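You operate a simulated robot arm through the tools that you are given. There is no shell and no other tool.

You run a simulated robot arm. Do the job below in one go: nothing can be reset, and whatever is moved stays where it is left.

JOB
Unpin the second brake hanger and wind the yellow wheel to its stop.
Fine: the way that draws the rod back; free the wing nut about a third of a turn before you wind; leave the latch open.

The check looks at the end state, three seconds after you hand in, the way a careful person would. Anything else that was tipped, shoved, dropped, spilled or broken makes it a failure.

ROBOT AND FRAMES
A 6-joint arm with a two-finger gripper, fixed in place. Base frame: the origin is at the foot of the arm, x ahead of it, y to its left, z up. Lengths are in mm, angles in degrees, forces in N, time in s.
With the tool pointing down near the work surface it reaches from about 120 to 680 mm from the base axis. Its first joint turns from -66.0 to 66.0 degrees. Payload 2.45 kg.
Tool frame: the origin (TCP) lies between the finger pads and is the grasp point; the fingertips stand 30 mm ahead of it; z points along the fingers, y is the line along which they close. The gripper opens to 106 mm. The gripper's body begins 79 mm behind the TCP.
Orientation is told as [roll, pitch, yaw] about the base's x, y, z axes, in that order, counted from this pose: with the fingers straight down and closing along the base's y, the tool's x points along the base's -x, its y along +y and its z along -z.

CONTROLS
- The arm moves only by the tool arm_command. Its arguments are lists of equal length, an entry for each row: "slide": the shift along the base's x, y, z in mm, a list of three; "rotation": the turn, a rotation vector about the base's x, y, z in degrees, a list of three; "gripper": the closure, from 0 (fully open) to 1 (shut). In form: {"slide": [[tx, ty, tz], ...], "rotation": [[wx, wy, wz], ...], "gripper": [gripper, ...]}. A call has 1 to 20 rows; each row is the pose to reach, as a shift and turn from the pose commanded when the call began. Each row takes 0.2 s and may step no farther than 50 mm and 8.6 degrees from the row before; otherwise, or with a gripper value out of range, the whole call is refused. A pose out of reach is approached as far as the arm can. The call stops where the force on the tool passes 60 N (or 10 N more than at its start, if that is more) or the arm is blocked; 0.2 s more then pass. Each finger travels about 153 mm/s and halts on what it meets, pressing with about 20 N; the grip force reading is that of the motor and also rises with nothing between the fingers. The clock runs only during rows and for 0.2 s after the last one: add rows that repeat a pose to give the fingers time. The reply holds the time, the measured pose of the TCP, the force on the tool along the base axes, the opening and the grip force, in the units named above and with some noise, with the torque about the TCP (base axes, N m) and any sound that the robot's microphone picked up.
- Cameras (640 x 400 px; columns grow to the right, rows downward): "scene" is fixed at [71.8, 430.1, 1404]; the picture's right is [-0.57, -0.82, 0.00], its down [-0.48, 0.34, -0.81] and it looks along [0.66, -0.46, -0.59] (base axes); focal length 346 px, centre (320, 200). "wrist" rides on the gripper at [76, -2, -106] in the tool frame; the picture's right is [0.02, 1.00, 0.00], its down [-0.78, 0.02, -0.62] and it looks along [-0.62, 0.01, 0.78] (tool axes); focal length 247 px, centre (320, 200).
- grab_frame(camera): a new picture of that camera. No time passes.
- measure_at(camera, pixels): there is no depth. For up to 12 entries [column, row, z] of the newest picture of that camera ("zoom" is the newest enlarged one), the place [x, y] in the base frame at which the ray of that pixel passes the height z, good to about 2 mm. No time passes.
- inspect(camera, box): a new picture of the part [left, top, right, bottom] of that camera's present view, enlarged. No time passes.
- job_done(): hands the job in; it is judged then, once.

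Leave the gripper open and the arm clear of the work at the hand-in unless told otherwise.

The tools are called after "Request:" as name(argument=value, ...) on one line, values as JSON. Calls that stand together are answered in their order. arm_command: Moves the arm, as the interface text tells. Its arguments: {"type":"object","properties":{"slide":{"type":"array","items":{"type":"array","items":{"type":"number"}}},"rotation":{"type":"array","items":{"type":"array","items":{"type":"number"}}},"gripper":{"type":"array","items":{"type":"number"}}},"required":["slide","rotation","gripper"]} The other tools are called the same way: grab_frame (camera) takes a picture; measure_at (camera, pixels) gives the place at which the rays of pixels pass given heights; inspect (camera, box) takes an enlarged picture of a part of a camera's view; job_done () hands the job in.

At the start:

```text
time: 0.0
position: [334.2, -32.5, 1045.3]
orientation: [-0.1, -0.1, 0.0]
wrist_force: [-0.1, 1.0, 0.5]
moment: [0.01, -0.01, 0.0]
gripper_width: 106.0
finger_force: 0.1
```

scene: 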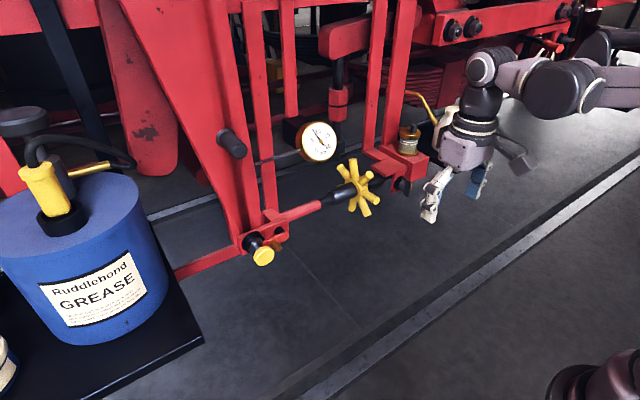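
wrist: 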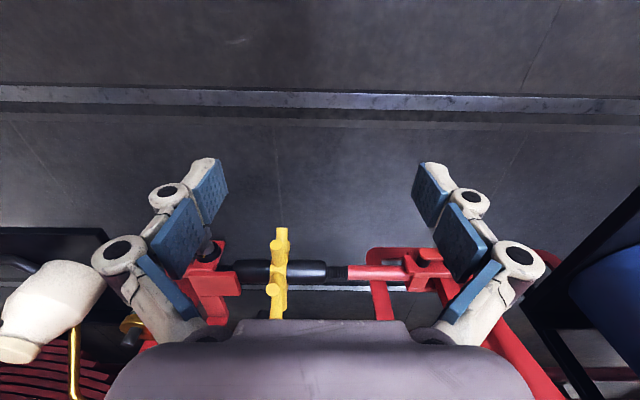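

The scene view shows a yellow spoked wheel near (358,188), a dial at (318,141), and a yellow-knobbed pin at (263,252). I'll enlarge these areas before I move anything.

Request:
inspect(camera="scene", box=[220, 80, 440, 280])

Request:
inspect(camera="wrist", box=[180, 200, 480, 390])

Request:
inspect(camera="scene", box=[220, 200, 320, 280])

Request:
inspect(camera="scene", box=[320, 80, 460, 220])

Request:
inspect(camera="scene", box=[0, 0, 320, 200])

Request:
inspect(camera="scene", box=[320, 0, 640, 200])

```text
2.00 times, centred on (330, 180) of scene
```

zoom: 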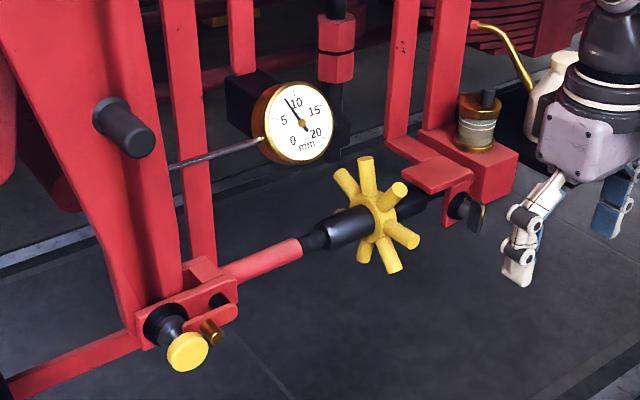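

```text
2.11 times, centred on (330, 295) of wrist
```

zoom: 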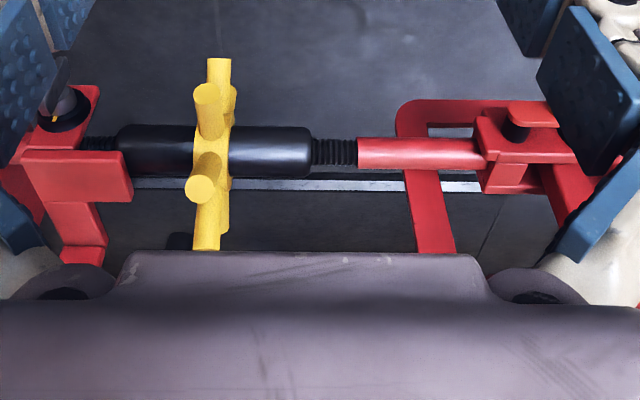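

```text
5.00 times, centred on (270, 240) of scene
```

zoom: 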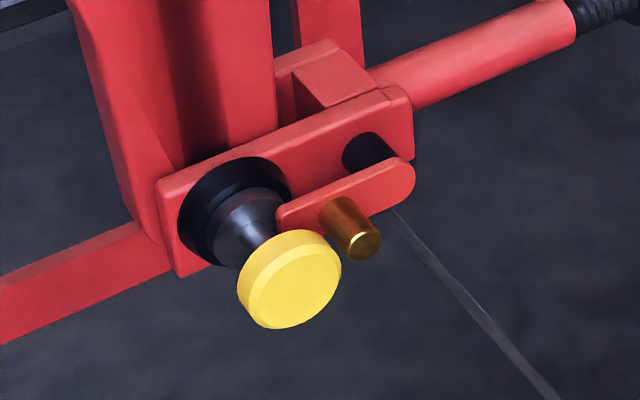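

```text
2.86 times, centred on (390, 150) of scene
```

zoom: 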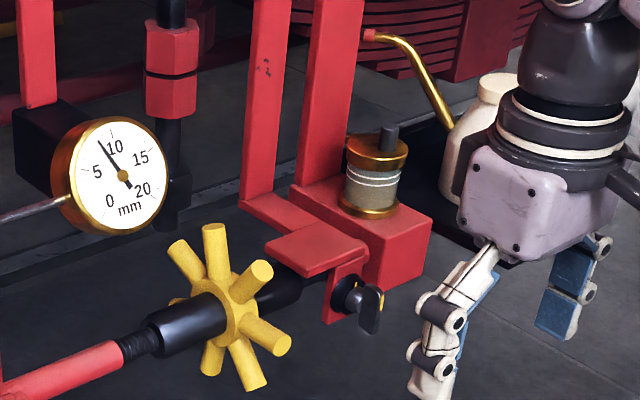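

```text
2.00 times, centred on (160, 100) of scene
```

zoom: 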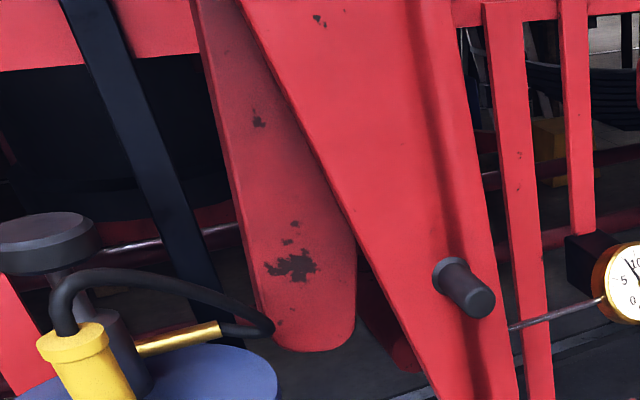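

```text
2.00 times, centred on (480, 100) of scene
```

zoom: 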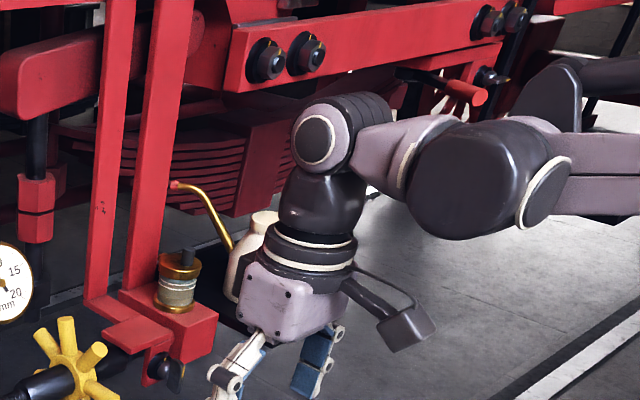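

I'm triangulating from both pictures. The wheel hub comes out near (647,-103,876), with its rod along y. The wing nut is near (576,-210,885) and the yellow knob near (571,229,870). All of it stands in front of the arm, so I'll tilt the tool forward in free air for a frontal view from the wrist camera.

Request:
arm_command(slide=[[-20, 0, 0], [-40, 0, 0], [-60, 0, 0], [-80, 0, 0], [-80, 0, 0]], rotation=[[0, -8, 0], [0, -16, 0], [0, -24, 0], [0, -32, 0], [0, -40, 0]], gripper=[0, 0, 0, 0, 0])

Request:
grab_frame(camera="wrist")

Request:
grab_frame(camera="scene")

```text
time: 1.2
position: [280.6, -40.1, 1045.6]
orientation: [0.0, -40.1, 0.0]
wrist_force: [-0.4, -0.6, -0.6]
moment: [-0.01, 0.02, 0.0]
gripper_width: 106.0
finger_force: 0.0
out of reach, approached as far as the arm can: row 4, 5
```

```text
taken
```

wrist: 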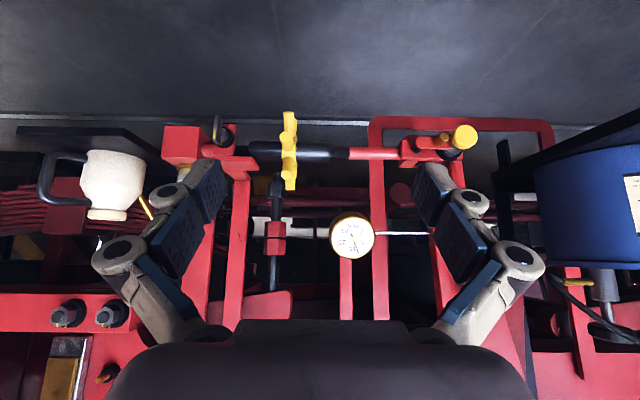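

```text
taken
```

scene: 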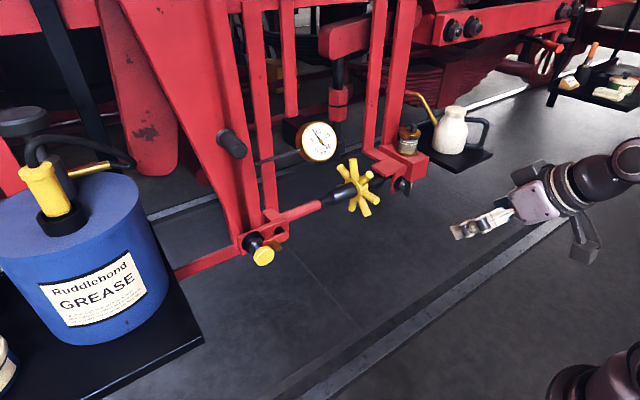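

The wrist picture is upside down: base up is image down and base +y is image right. I'll enlarge the wing nut near (218,130), the wheel near (290,150), the dial near (352,238) and the pin near (445,140).

Request:
inspect(camera="wrist", box=[360, 100, 500, 190])

Request:
inspect(camera="wrist", box=[150, 100, 330, 210])

Request:
inspect(camera="wrist", box=[320, 190, 440, 265])

Request:
inspect(camera="scene", box=[380, 80, 500, 200])

Request:
inspect(camera="scene", box=[290, 110, 350, 170])

```text
4.44 times, centred on (430, 145) of wrist
```

zoom: 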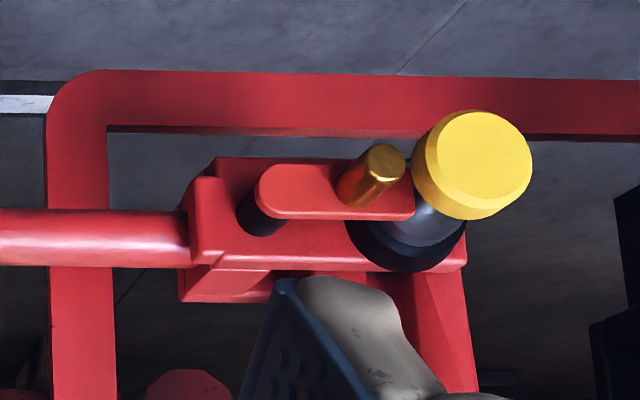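

```text
3.56 times, centred on (240, 155) of wrist
```

zoom: 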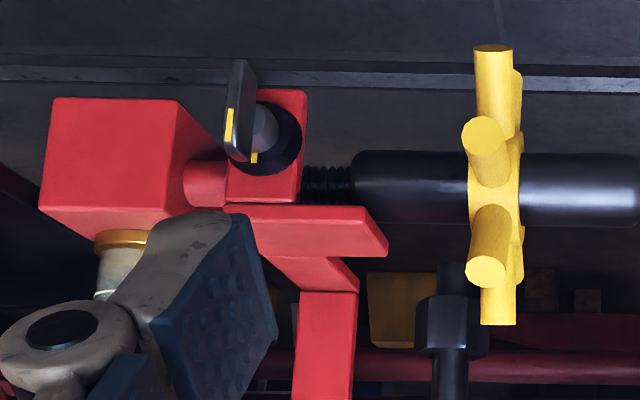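

```text
5.33 times, centred on (380, 228) of wrist
```

zoom: 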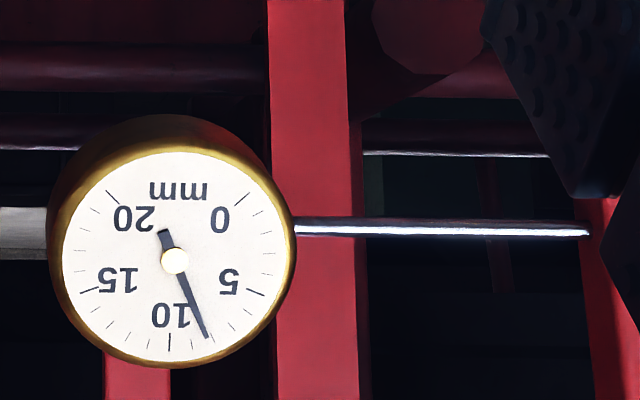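

```text
3.33 times, centred on (440, 140) of scene
```

zoom: 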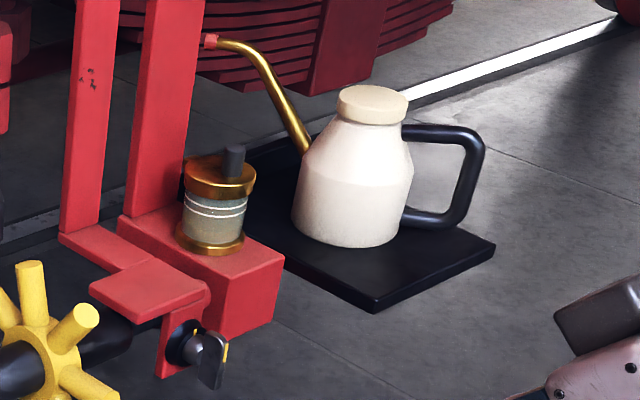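

```text
6.67 times, centred on (320, 140) of scene
```

zoom: 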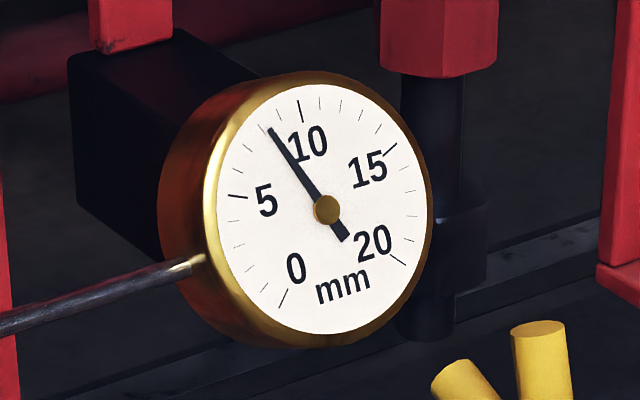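

The dial reads about 8.5 mm. I can see:
- The wing nut's axis faces the robot, with a yellow mark on the wing and one on the washer.
- The yellow-headed pin sits at the left. A small red latch plate with a brass handle lies against the pin's stem, and its pivot is the black stud on the wheel side.

I'll triangulate these features more exactly.

Request:
measure_at(camera="wrist", pixels=[[465.6, 137.1, 850], [465.6, 137.1, 900], [444.6, 136, 850], [444.6, 136, 900], [217.5, 129.7, 850], [217.5, 129.7, 900], [416.5, 147.5, 850], [416.5, 147.5, 900], [290, 143, 850], [290, 143, 900]])

Request:
measure_at(camera="scene", pixels=[[265.4, 256.4, 850], [265.4, 256.4, 900], [279, 249, 850], [279, 249, 900], [407.6, 188, 850], [407.6, 188, 900], [284, 232, 850], [284, 232, 900], [361, 187, 850], [361, 187, 900]])

```text
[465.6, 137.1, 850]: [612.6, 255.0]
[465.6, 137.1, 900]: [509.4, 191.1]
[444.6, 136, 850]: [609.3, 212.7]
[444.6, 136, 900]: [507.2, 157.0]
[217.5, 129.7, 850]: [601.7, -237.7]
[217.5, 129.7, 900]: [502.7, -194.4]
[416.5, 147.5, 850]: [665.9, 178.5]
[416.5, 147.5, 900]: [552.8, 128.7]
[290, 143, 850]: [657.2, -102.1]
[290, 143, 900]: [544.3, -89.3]
```

```text
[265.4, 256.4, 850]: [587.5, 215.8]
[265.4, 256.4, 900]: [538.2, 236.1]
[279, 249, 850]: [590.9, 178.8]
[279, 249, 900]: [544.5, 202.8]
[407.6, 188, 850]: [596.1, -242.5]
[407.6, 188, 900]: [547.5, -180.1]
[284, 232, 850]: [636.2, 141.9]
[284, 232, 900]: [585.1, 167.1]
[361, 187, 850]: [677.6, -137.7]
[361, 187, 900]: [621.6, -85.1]
```

The knob face is at (564.5,225,873), the brass handle end at about (568,189,871) and the latch pivot at about (611,154,874). Next I'll move the camera in front of the latch, keeping the fingertips more than 50 mm short of it.

Request:
arm_command(slide=[[25, 28, -14], [50, 56, -28], [75, 84, -42], [100, 112, -56], [125, 140, -70], [150, 168, -84], [175, 196, -98], [196, 222, -115]], rotation=[[0, 0, 0], [0, 2, 0], [0, 4, 0], [0, 6, 0], [0, 8, 0], [0, 10, 0], [0, 12, 0], [0, 15, 0]], gripper=[0, 0, 0, 0, 0, 0, 0, 0])

Request:
grab_frame(camera="wrist")

Request:
inspect(camera="wrist", box=[220, 100, 420, 225])

```text
time: 3.0
position: [475.9, 182.4, 929.0]
orientation: [0.1, -25.0, 0.1]
wrist_force: [0.2, 0.2, 0.0]
moment: [-0.03, -0.01, -0.02]
gripper_width: 105.8
finger_force: 0.0
```

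```text
taken
```

wrist: 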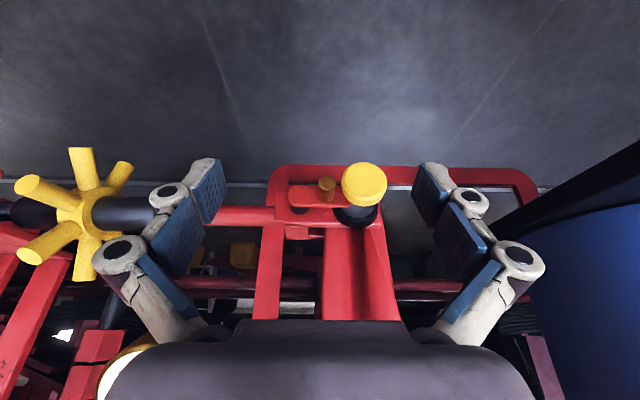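

```text
3.20 times, centred on (320, 162) of wrist
```

zoom: 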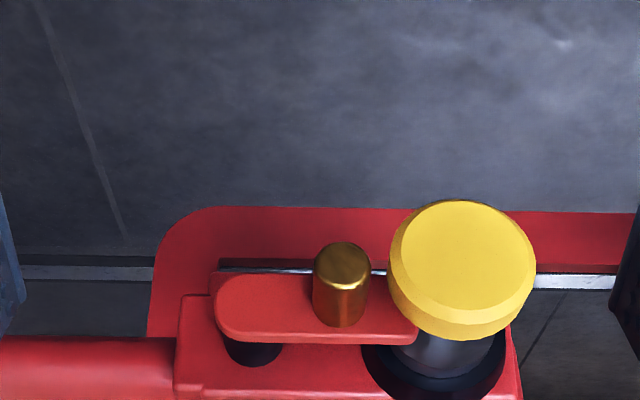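

The plate's end sits behind the knob, against the stem. Before touching it I want a lower, more frontal look to see how it captures the stem.

Request:
arm_command(slide=[[-20, 2, -10], [-35, 4, -20], [-35, 6, -30], [-35, 8, -40], [-35, 8, -49], [-35, 8, -49]], rotation=[[0, -8, 0], [0, -16, 0], [0, -24, 0], [0, -32, 0], [0, -40, 0], [0, -45, 0]], gripper=[0, 0, 0, 0, 0, 0])

Request:
grab_frame(camera="wrist")

Request:
inspect(camera="wrist", box=[220, 80, 420, 205])

Request:
grab_frame(camera="scene")

```text
time: 4.4
position: [472.1, 215.9, 942.2]
orientation: [0.0, -70.1, 0.1]
wrist_force: [0.7, -0.2, -0.4]
moment: [-0.01, -0.01, -0.01]
gripper_width: 106.1
finger_force: 0.1
out of reach, approached as far as the arm can: row 4, 5, 6
```

```text
taken
```

wrist: 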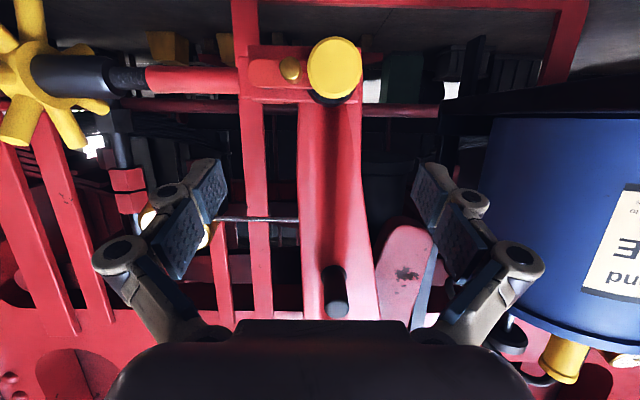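

```text
3.20 times, centred on (320, 142) of wrist
```

zoom: 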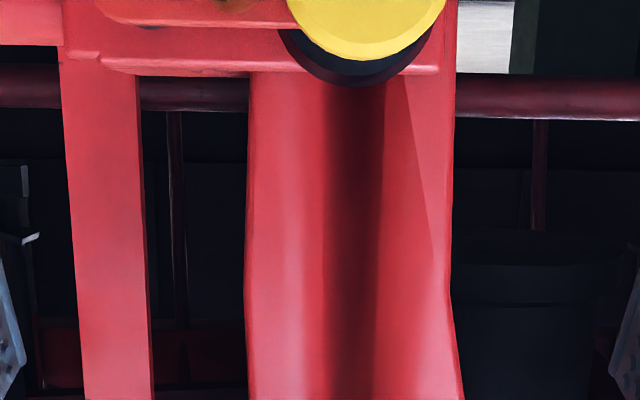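

```text
taken
```

scene: 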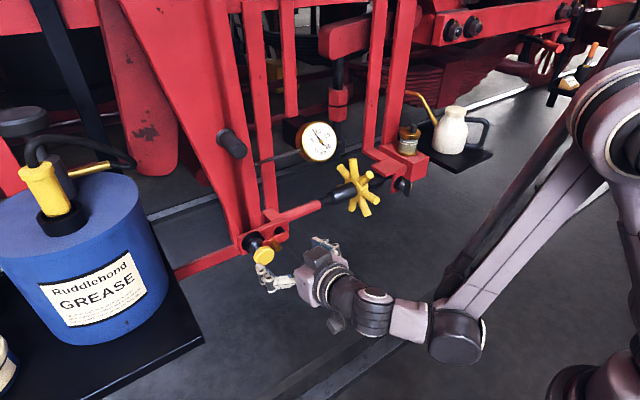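

The arm cannot fold that close in at low height, but it should reach farther out. My plan for the latch is to level the tool along +x and roll it 90° so the fingers straddle the brass handle above and below. First I'll level and roll in free air, with the tips at x≈530 or less and the knob face at 564.

Request:
arm_command(slide=[[8, -5, 0], [18, -12, 0], [28, -28, 0], [28, -28, 0], [28, -28, 0], [28, -28, 0], [28, -28, 0]], rotation=[[0, -7, 0], [0, -14, 0], [0, -20, 0], [0, -20, 0], [0, -20, 0], [0, -20, 0], [0, -20, 0]], gripper=[0, 0, 0, 0, 0, 0, 0])

```text
time: 6.0
position: [534.3, 210.7, 992.6]
orientation: [-19.2, -89.9, 19.2]
wrist_force: [-0.8, -0.3, 0.1]
moment: [0.0, 0.0, 0.04]
gripper_width: 105.9
finger_force: 0.1
out of reach, approached as far as the arm can: row 1, 2, 3, 4, 5, 6, 7
```

A level tool isn't reachable here; the arm stopped at (534,211,993). I'll test how flat the tool can be at working height by going back to pitch -70 and lowering in front of the latch, well short of it.

Request:
arm_command(slide=[[-10, -5, -10], [-20, -12, -30], [-24, -18, -55], [-24, -24, -80], [-24, -24, -100]], rotation=[[0, 7, 0], [0, 14, 0], [0, 20, 0], [0, 20, 0], [0, 20, 0]], gripper=[0, 0, 0, 0, 0])

```text
time: 7.2
position: [524.8, 197.0, 917.4]
orientation: [0.0, -69.9, -0.1]
wrist_force: [-0.1, 0.0, -0.8]
moment: [-0.03, 0.01, 0.0]
gripper_width: 106.2
finger_force: 0.1
out of reach, approached as far as the arm can: row 4, 5
```

At pitch -70 the floor is z≈917 here, so about -50 is realistic at working height. I'll take a picture from this pose and check the scene camera.

Request:
grab_frame(camera="wrist")

Request:
inspect(camera="scene", box=[220, 180, 360, 300])

Request:
inspect(camera="wrist", box=[220, 0, 420, 125])

```text
taken
```

wrist: 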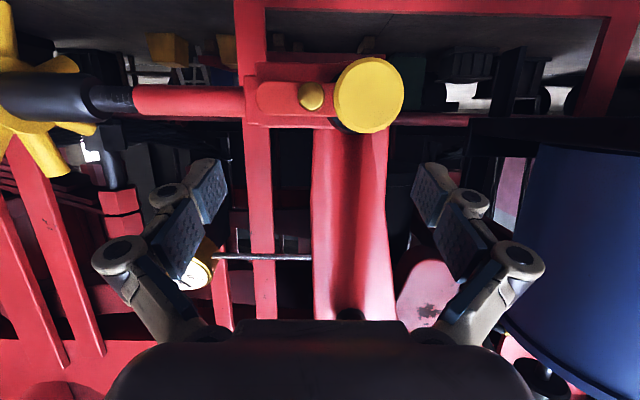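

```text
3.33 times, centred on (290, 240) of scene
```

zoom: 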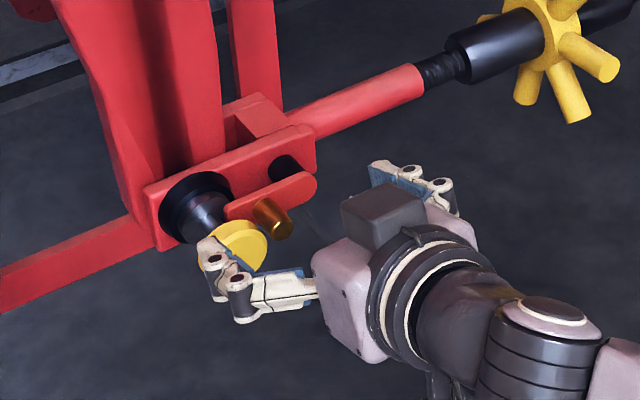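

```text
3.20 times, centred on (320, 62) of wrist
```

zoom: 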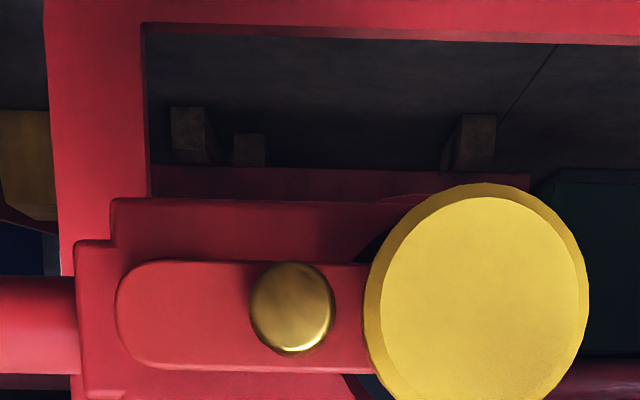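

From the front, the plate runs from its pivot to behind the knob, with the brass handle at about (568,190,870). I'll close the fingers, pitch to -50 and drop to a spot in front of and below the handle.

Request:
arm_command(slide=[[-10, -3, -5], [-25, -7, -15], [-30, -11, -35], [-30, -11, -55], [-28, -11, -75], [-28, -11, -75], [-28, -11, -75]], rotation=[[0, 7, 0], [0, 14, 0], [0, 20, 0], [0, 20, 0], [0, 20, 0], [0, 20, 0], [0, 20, 0]], gripper=[0.3, 0.6, 1, 1, 1, 1, 1])

Request:
grab_frame(camera="wrist")

```text
time: 8.8
position: [498.7, 186.2, 844.9]
orientation: [-0.1, -49.9, 0.0]
wrist_force: [0.7, -0.1, 0.0]
moment: [0.0, 0.02, 0.02]
gripper_width: 0.0
finger_force: 20.4
```

```text
taken
```

wrist: 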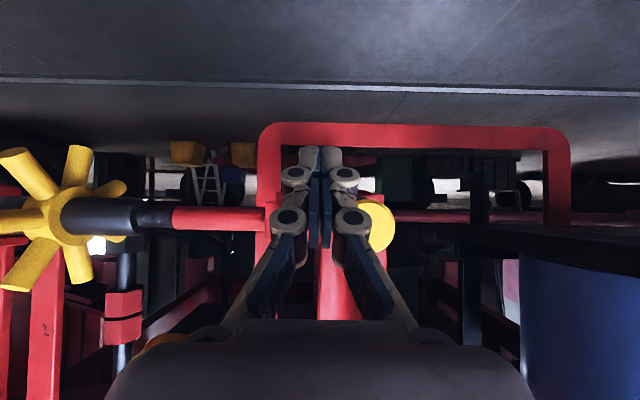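

Reached. The fingers are closed with their tips at (322,150), left of the knob in this view. I'll slide the tip under the handle, slightly to the -y side so it clears the knob, and then lift a few millimetres to feel contact.

Request:
arm_command(slide=[[15, -5, 0], [30, -5, 2], [44, -5, 6], [44, -5, 10], [44, -5, 14], [44, -5, 18]], rotation=[[0, 0, 0], [0, 0, 0], [0, 0, 0], [0, 0, 0], [0, 0, 0], [0, 0, 0]], gripper=[1, 1, 1, 1, 1, 1])

Request:
inspect(camera="wrist", box=[240, 80, 440, 205])

Request:
inspect(camera="scene", box=[220, 180, 360, 300])

```text
time: 10.2
position: [540.6, 180.9, 862.5]
orientation: [0.0, -50.0, 0.0]
wrist_force: [-0.8, -0.2, -0.4]
moment: [0.03, 0.01, -0.02]
gripper_width: 0.1
finger_force: 19.9
```

```text
3.20 times, centred on (340, 142) of wrist
```

zoom: 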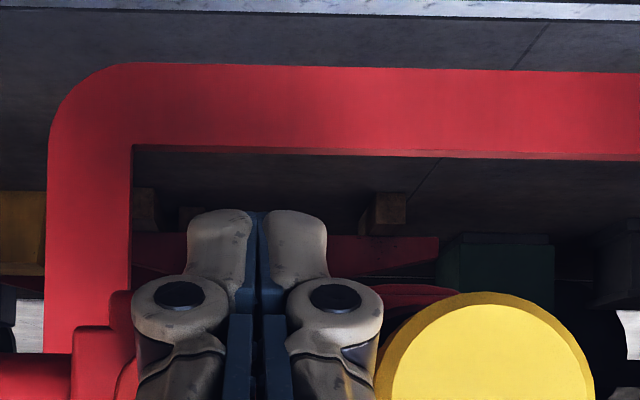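

```text
3.33 times, centred on (290, 240) of scene
```

zoom: 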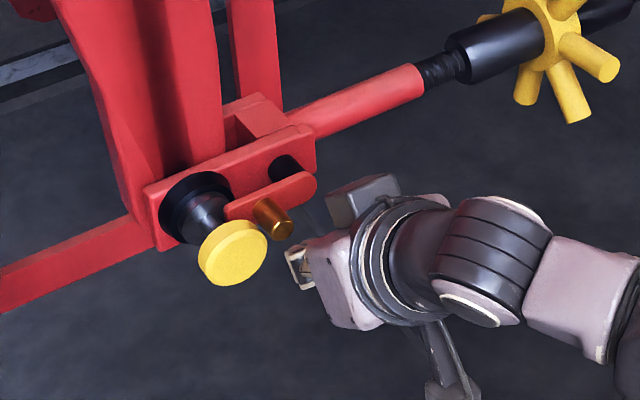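

No contact yet, and the handle is still in front of and above the tip. I'll lift further in 3 mm steps and watch the force.

Request:
arm_command(slide=[[2, 0, 3], [2, 0, 6], [2, 0, 9], [2, 0, 12]], rotation=[[0, 0, 0], [0, 0, 0], [0, 0, 0], [0, 0, 0]], gripper=[1, 1, 1, 1])

Request:
inspect(camera="scene", box=[220, 180, 360, 300])

Request:
inspect(camera="wrist", box=[240, 80, 440, 205])

```text
time: 11.2
position: [542.9, 181.4, 871.9]
orientation: [0.0, -50.0, 0.0]
wrist_force: [-4.7, 0.1, -2.9]
moment: [-0.01, 0.15, 0.03]
gripper_width: 0.2
finger_force: 20.3
```

```text
3.33 times, centred on (290, 240) of scene
```

zoom: 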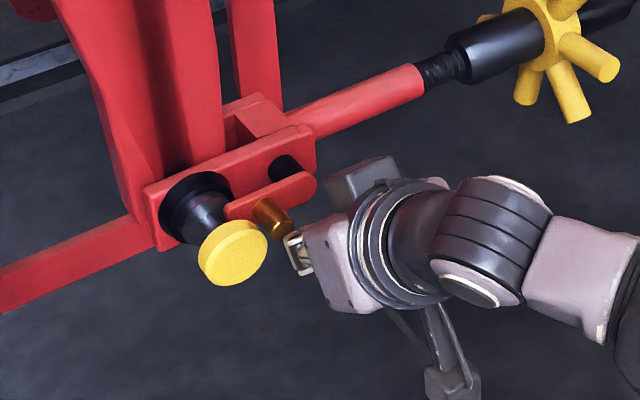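

```text
3.20 times, centred on (340, 142) of wrist
```

zoom: 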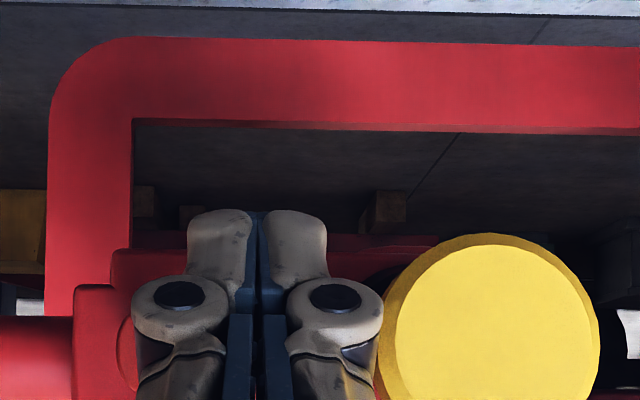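

Contact: −4.7 N in x and −2.9 N in z. I'll keep lifting in small steps.

Request:
arm_command(slide=[[0, 0, 3], [0, 0, 6], [0, 0, 9], [0, 0, 12]], rotation=[[0, 0, 0], [0, 0, 0], [0, 0, 0], [0, 0, 0]], gripper=[1, 1, 1, 1])

Request:
inspect(camera="scene", box=[220, 180, 360, 300])

```text
time: 12.2
position: [543.3, 179.2, 884.7]
orientation: [0.0, -50.2, 0.0]
wrist_force: [-13.1, -1.7, -4.6]
moment: [-0.06, 0.24, 0.06]
gripper_width: 0.1
finger_force: 19.4
```

```text
3.33 times, centred on (290, 240) of scene
```

zoom: 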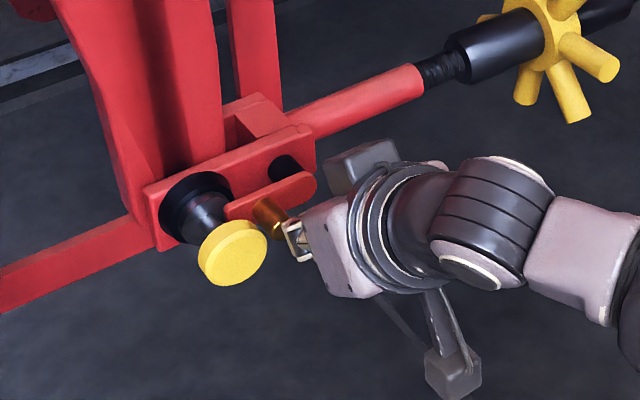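

The tip is riding on the handle's end face instead of hooking under it. I'll back off, drop, go about 10 mm deeper and lift again.

Request:
arm_command(slide=[[-10, 0, -5], [-12, 2, -30], [-2, 3, -38], [8, 3, -38], [10, 3, -34], [10, 3, -30], [10, 3, -26], [10, 3, -22], [10, 3, -18], [10, 3, -14]], rotation=[[0, 0, 0], [0, 0, 0], [0, 0, 0], [0, 0, 0], [0, 0, 0], [0, 0, 0], [0, 0, 0], [0, 0, 0], [0, 0, 0], [0, 0, 0]], gripper=[1, 1, 1, 1, 1, 1, 1, 1, 1, 1])

Request:
inspect(camera="scene", box=[220, 180, 360, 300])

Request:
inspect(camera="wrist", box=[240, 80, 440, 205])

```text
time: 14.4
position: [549.6, 182.9, 865.6]
orientation: [0.1, -48.8, -0.4]
wrist_force: [-2.6, 0.3, -8.3]
moment: [-0.05, 0.14, 0.01]
gripper_width: 0.0
finger_force: 20.0
stopped in row 10: the force on the tool passed its limit at 65 N (the readings are from after the stop); the commanded pose is now the measured one
```

```text
3.33 times, centred on (290, 240) of scene
```

zoom: 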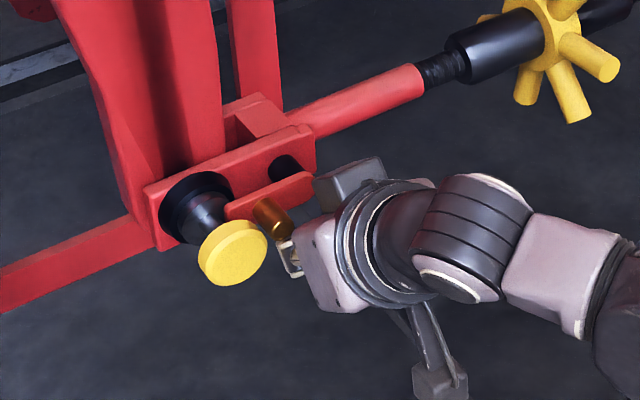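

```text
3.20 times, centred on (340, 142) of wrist
```

zoom: 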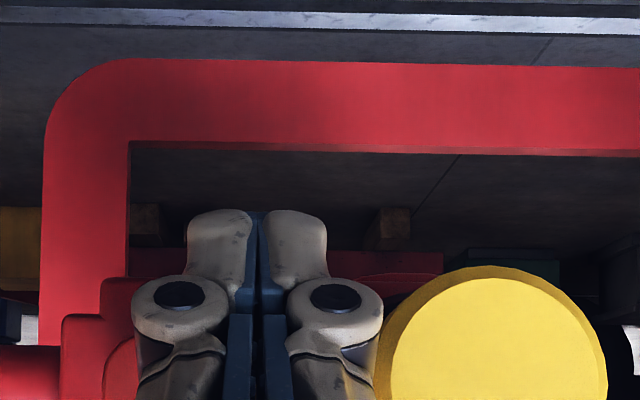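

With the tip hooked under, the upward push reached 65 N and the latch didn't budge. It is seated against a stop in that direction, so it must open downward. I'll back out, rise above the handle and steepen the tool to pitch -25, ready to press it from above.

Request:
arm_command(slide=[[-12, 0, -6], [-32, 0, -4], [-35, 0, 30], [-35, 0, 65], [-20, 2, 75], [0, 3, 75], [14, 4, 70], [14, 4, 62]], rotation=[[0, 0, 0], [0, 0, 0], [0, 6, 0], [0, 12, 0], [0, 18, 0], [0, 24, 0], [0, 25, 0], [0, 25, 0]], gripper=[1, 1, 1, 1, 1, 1, 1, 1])

Request:
inspect(camera="scene", box=[220, 180, 360, 300])

Request:
inspect(camera="wrist", box=[240, 80, 440, 205])

```text
time: 16.2
position: [563.4, 187.3, 928.9]
orientation: [-0.1, -23.9, -0.3]
wrist_force: [-0.8, -0.2, -0.1]
moment: [-0.01, -0.01, -0.01]
gripper_width: 0.2
finger_force: 20.0
```

```text
3.33 times, centred on (290, 240) of scene
```

zoom: 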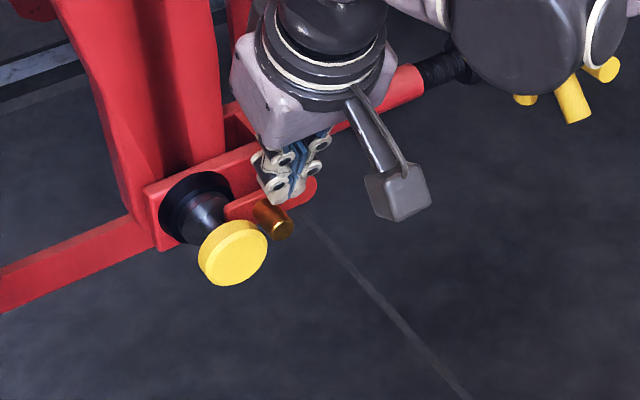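

```text
3.20 times, centred on (340, 142) of wrist
```

zoom: 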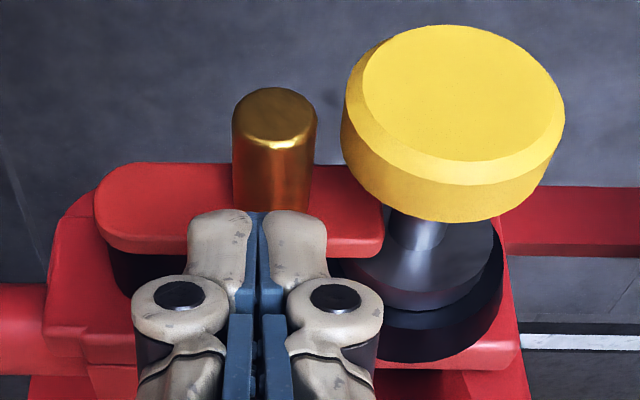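

This is a clear view. The plate's square end rests over the cone of the pin, in front of its shoulder. The tip is above the handle, so I'll press straight down in small steps.

Request:
arm_command(slide=[[-3, 0, -8], [-3, 0, -14], [-3, 0, -18], [-3, 0, -22], [-3, 0, -26], [-3, 0, -30]], rotation=[[0, 0, 0], [0, 0, 0], [0, 0, 0], [0, 0, 0], [0, 0, 0], [0, 0, 0]], gripper=[1, 1, 1, 1, 1, 1])

Request:
inspect(camera="scene", box=[220, 180, 360, 300])

Request:
inspect(camera="wrist", box=[240, 80, 440, 205])

```text
time: 17.6
position: [561.5, 187.2, 898.4]
orientation: [0.0, -24.1, -0.3]
wrist_force: [-0.4, 0.4, 0.4]
moment: [-0.03, -0.01, 0.02]
gripper_width: 0.0
finger_force: 20.2
```

```text
3.33 times, centred on (290, 240) of scene
```

zoom: 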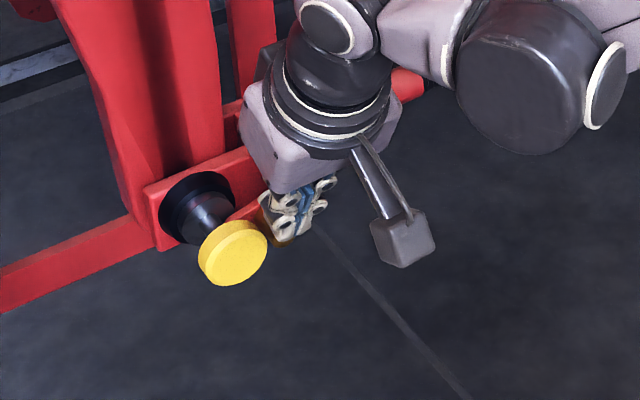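

```text
3.20 times, centred on (340, 142) of wrist
```

zoom: 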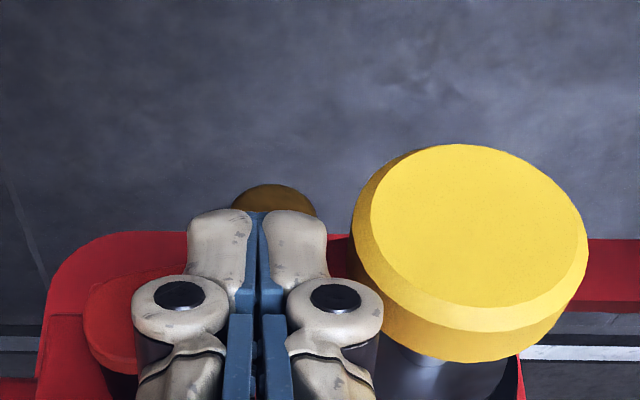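

There's no force, and the handle has apparently already shifted down a little. I'll keep pressing down while following the arc slightly toward -y.

Request:
arm_command(slide=[[0, -1, -4], [0, -2, -8], [0, -3, -12], [0, -5, -16]], rotation=[[0, 0, 0], [0, 0, 0], [0, 0, 0], [0, 0, 0]], gripper=[1, 1, 1, 1])

Request:
inspect(camera="scene", box=[220, 180, 360, 300])

Request:
inspect(camera="wrist", box=[240, 80, 440, 205])

```text
time: 18.6
position: [561.3, 181.9, 883.2]
orientation: [-0.2, -23.9, -0.2]
wrist_force: [-2.1, 0.1, 3.2]
moment: [-0.02, 0.01, 0.06]
gripper_width: 0.0
finger_force: 19.9
```

```text
3.33 times, centred on (290, 240) of scene
```

zoom: 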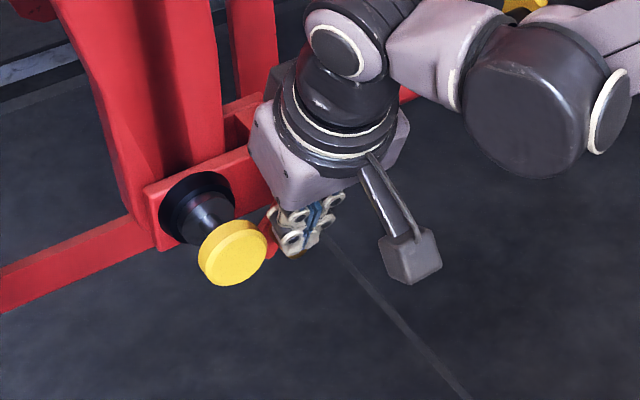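

```text
3.20 times, centred on (340, 142) of wrist
```

zoom: 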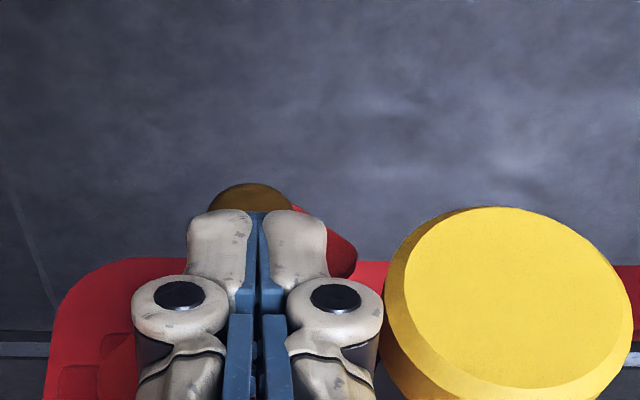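

The plate has swung down; its end now shows at (340,250), below the bracket. I'll continue the swing, moving down and toward -y.

Request:
arm_command(slide=[[0, -3, -3], [0, -6, -6], [0, -10, -8], [0, -14, -10], [0, -18, -11], [0, -22, -12]], rotation=[[0, 0, 0], [0, 0, 0], [0, 0, 0], [0, 0, 0], [0, 0, 0], [0, 0, 0]], gripper=[1, 1, 1, 1, 1, 1])

Request:
inspect(camera="scene", box=[220, 180, 360, 300])

Request:
inspect(camera="wrist", box=[240, 80, 440, 205])

```text
time: 19.8
position: [559.2, 171.3, 874.0]
orientation: [0.5, -24.3, 0.0]
wrist_force: [-8.0, 0.7, 19.0]
moment: [-0.1, 0.04, -0.01]
gripper_width: 0.1
finger_force: 20.1
stopped in row 6: the force on the tool passed its limit at 64 N (the readings are from after the stop); the commanded pose is now the measured one
```

```text
3.33 times, centred on (290, 240) of scene
```

zoom: 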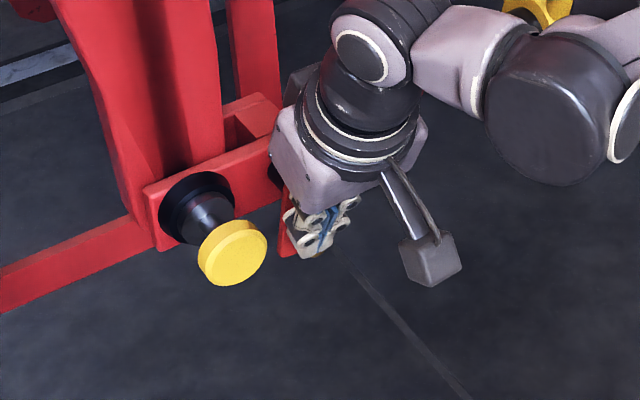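

```text
3.20 times, centred on (340, 142) of wrist
```

zoom: 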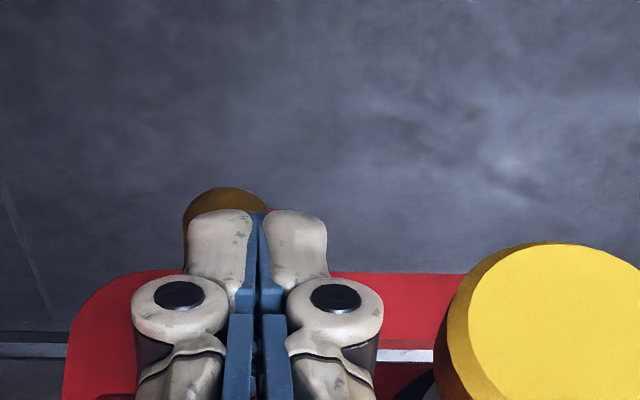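

The latch is now hanging nearly vertical, and the 64 N was me pressing along its length. I'll back off and look at it.

Request:
arm_command(slide=[[0, 2, 8], [-15, 4, 25], [-40, 10, 45], [-70, 15, 60]], rotation=[[0, 0, 0], [0, 0, 0], [0, 0, 0], [0, 0, 0]], gripper=[1, 1, 1, 1])

Request:
inspect(camera="scene", box=[220, 180, 360, 300])

Request:
inspect(camera="wrist", box=[240, 80, 440, 205])

```text
time: 20.8
position: [491.4, 185.7, 932.8]
orientation: [0.6, -24.3, -0.2]
wrist_force: [0.5, 0.1, 0.3]
moment: [0.01, -0.02, -0.01]
gripper_width: 0.1
finger_force: 19.7
```

```text
3.33 times, centred on (290, 240) of scene
```

zoom: 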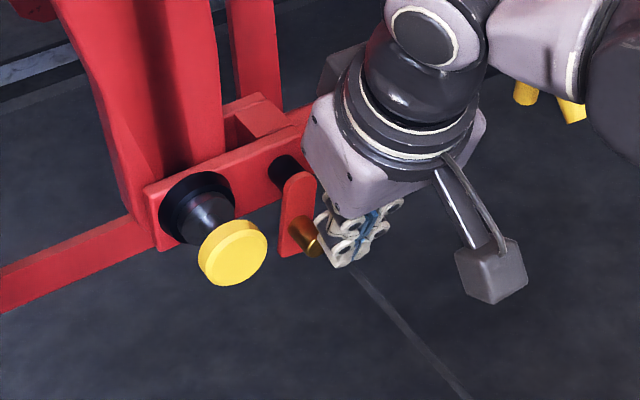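

```text
3.20 times, centred on (340, 142) of wrist
```

zoom: 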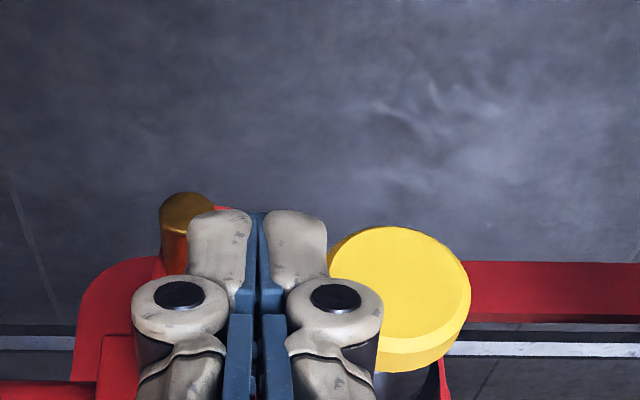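

The latch hangs open at about 85°. Next is the pin. I'll half-open the fingers to about 70 mm, centre on the knob at y=225, approach from the front and look before I close.

Request:
arm_command(slide=[[-5, 20, 0], [-5, 40, -10], [0, 40, -35], [8, 40, -50], [30, 40, -50], [55, 40, -50], [76, 40, -50]], rotation=[[0, 0, 0], [0, 0, 0], [0, 0, 0], [0, 0, 0], [0, 0, 0], [0, 0, 0], [0, 0, 0]], gripper=[0.7, 0.34, 0.34, 0.34, 0.34, 0.34, 0.34])

Request:
grab_frame(camera="wrist")

Request:
inspect(camera="scene", box=[220, 180, 360, 300])

```text
time: 22.4
position: [566.8, 225.4, 883.8]
orientation: [0.5, -24.2, -0.1]
wrist_force: [0.6, -0.5, 0.3]
moment: [-0.03, -0.05, -0.01]
gripper_width: 70.0
finger_force: 0.1
```

```text
taken
```

wrist: 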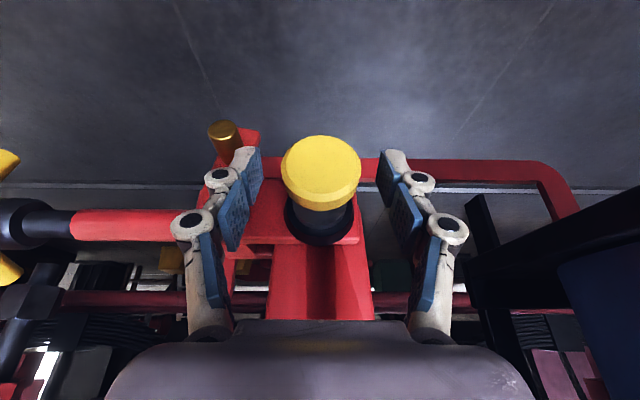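

```text
3.33 times, centred on (290, 240) of scene
```

zoom: 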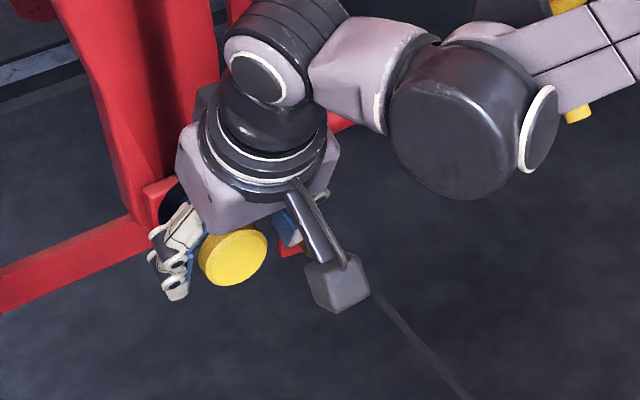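

The knob sits centred between the pads, at (321,172). I'll close on it and hold.

Request:
arm_command(slide=[[0, 0, 0], [0, 0, 0], [0, 0, 0], [0, 0, 0]], rotation=[[0, 0, 0], [0, 0, 0], [0, 0, 0], [0, 0, 0]], gripper=[0.6, 1, 1, 1])

Request:
grab_frame(camera="wrist")

```text
time: 23.4
position: [566.7, 226.7, 883.0]
orientation: [0.5, -24.2, -0.1]
wrist_force: [1.3, 3.9, 1.0]
moment: [0.12, -0.12, 0.01]
gripper_width: 42.5
finger_force: 45.0
```

```text
taken
```

wrist: 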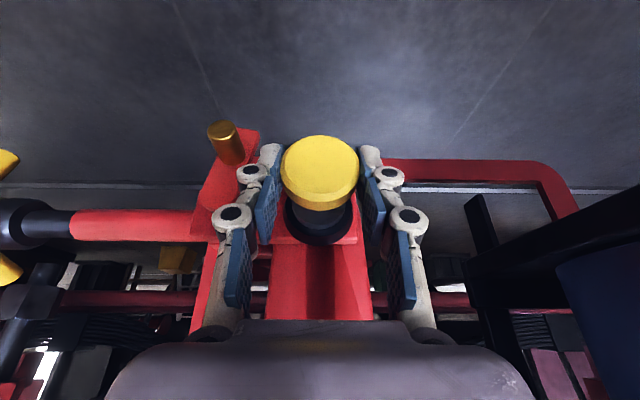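

The knob is gripped at 42.5 mm. I'll pull straight back along -x in small steps.

Request:
arm_command(slide=[[-3, 0, 0], [-6, 0, 0], [-9, 0, 0], [-12, 0, 0]], rotation=[[0, 0, 0], [0, 0, 0], [0, 0, 0], [0, 0, 0]], gripper=[1, 1, 1, 1])

Request:
inspect(camera="wrist", box=[220, 100, 420, 225])

```text
time: 24.4
position: [555.8, 226.3, 883.8]
orientation: [0.4, -24.2, 0.0]
wrist_force: [3.5, 8.5, -5.0]
moment: [0.23, -0.58, -0.06]
gripper_width: 42.5
finger_force: 45.0
```

```text
3.20 times, centred on (320, 162) of wrist
```

zoom: 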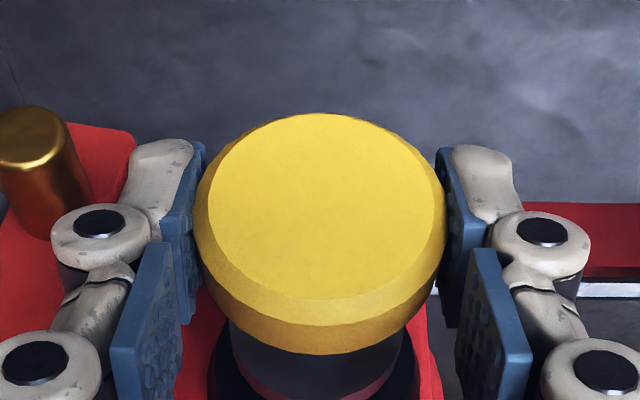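

The pin moves with the grip at only about 3.5 N. I'll keep pulling, with a 1 mm correction for the sideways load.

Request:
arm_command(slide=[[-4, -1, 0], [-8, -1, 0], [-12, -1, 0], [-16, -1, 0], [-20, -1, 0]], rotation=[[0, 0, 0], [0, 0, 0], [0, 0, 0], [0, 0, 0], [0, 0, 0]], gripper=[1, 1, 1, 1, 1])

Request:
inspect(camera="wrist", box=[220, 100, 420, 225])

Request:
inspect(camera="scene", box=[220, 180, 360, 300])

```text
time: 25.6
position: [535.0, 226.9, 882.8]
orientation: [0.5, -24.1, 0.0]
wrist_force: [3.6, 20.7, -8.2]
moment: [0.09, -0.45, 0.29]
gripper_width: 42.4
finger_force: 44.9
```

```text
3.20 times, centred on (320, 162) of wrist
```

zoom: 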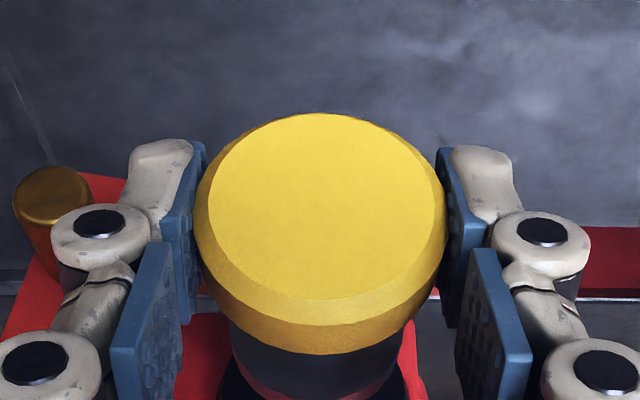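

```text
3.33 times, centred on (290, 240) of scene
```

zoom: 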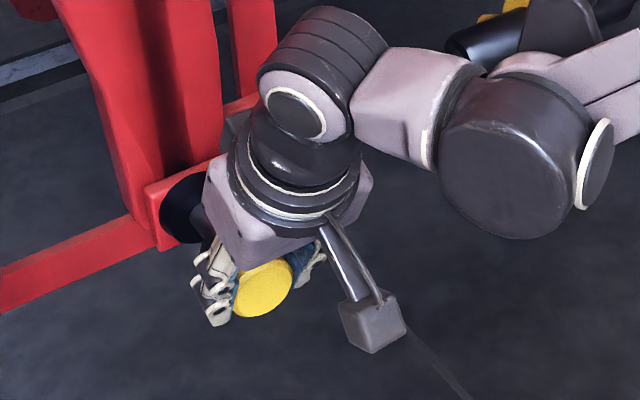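

The side force grew to 20.7 N toward +y, so my correction went the wrong way; the pin axis lies near y≈227.5. I'll ease +y and slightly down, then continue.

Request:
arm_command(slide=[[0, 2.5, -1], [-4, 2.5, -1], [-8, 2.5, -1], [-12, 2.5, -1]], rotation=[[0, 0, 0], [0, 0, 0], [0, 0, 0], [0, 0, 0]], gripper=[1, 1, 1, 1])

Request:
grab_frame(camera="wrist")

Request:
inspect(camera="scene", box=[220, 180, 360, 300])

```text
time: 26.6
position: [524.5, 226.9, 882.7]
orientation: [0.3, -24.4, -0.1]
wrist_force: [3.4, 5.9, 21.4]
moment: [0.16, 0.25, -0.15]
gripper_width: 42.4
finger_force: 45.1
```

```text
taken
```

wrist: 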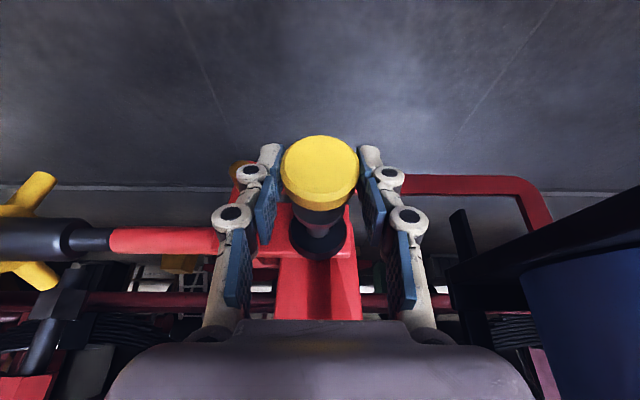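

```text
3.33 times, centred on (290, 240) of scene
```

zoom: 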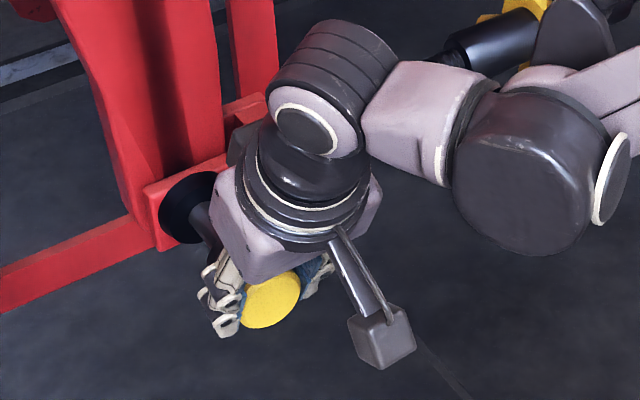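

The lateral load is nearly gone, but the 1 mm drop was too much (z 21 N), so I'll raise by 0.7 and keep drawing the pin out.

Request:
arm_command(slide=[[0, 0.4, 0.7], [-4, 0.4, 0.7], [-8, 0.4, 0.7], [-12, 0.4, 0.7], [-16, 0.4, 0.7]], rotation=[[0, 0, 0], [0, 0, 0], [0, 0, 0], [0, 0, 0], [0, 0, 0]], gripper=[1, 1, 1, 1, 1])

Request:
inspect(camera="wrist", box=[220, 100, 420, 260])

Request:
inspect(camera="scene", box=[220, 180, 360, 300])

```text
time: 27.8
position: [509.3, 226.4, 883.8]
orientation: [0.5, -24.7, -0.2]
wrist_force: [32.2, -4.2, -5.8]
moment: [-0.02, -0.43, -0.02]
gripper_width: 42.7
finger_force: 45.3
```

```text
2.50 times, centred on (320, 180) of wrist
```

zoom: 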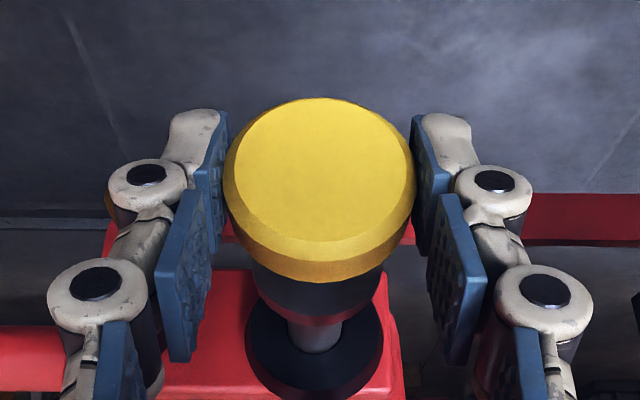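

```text
3.33 times, centred on (290, 240) of scene
```

zoom: 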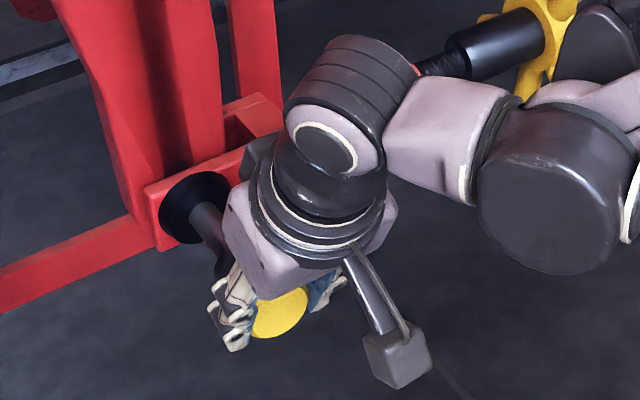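

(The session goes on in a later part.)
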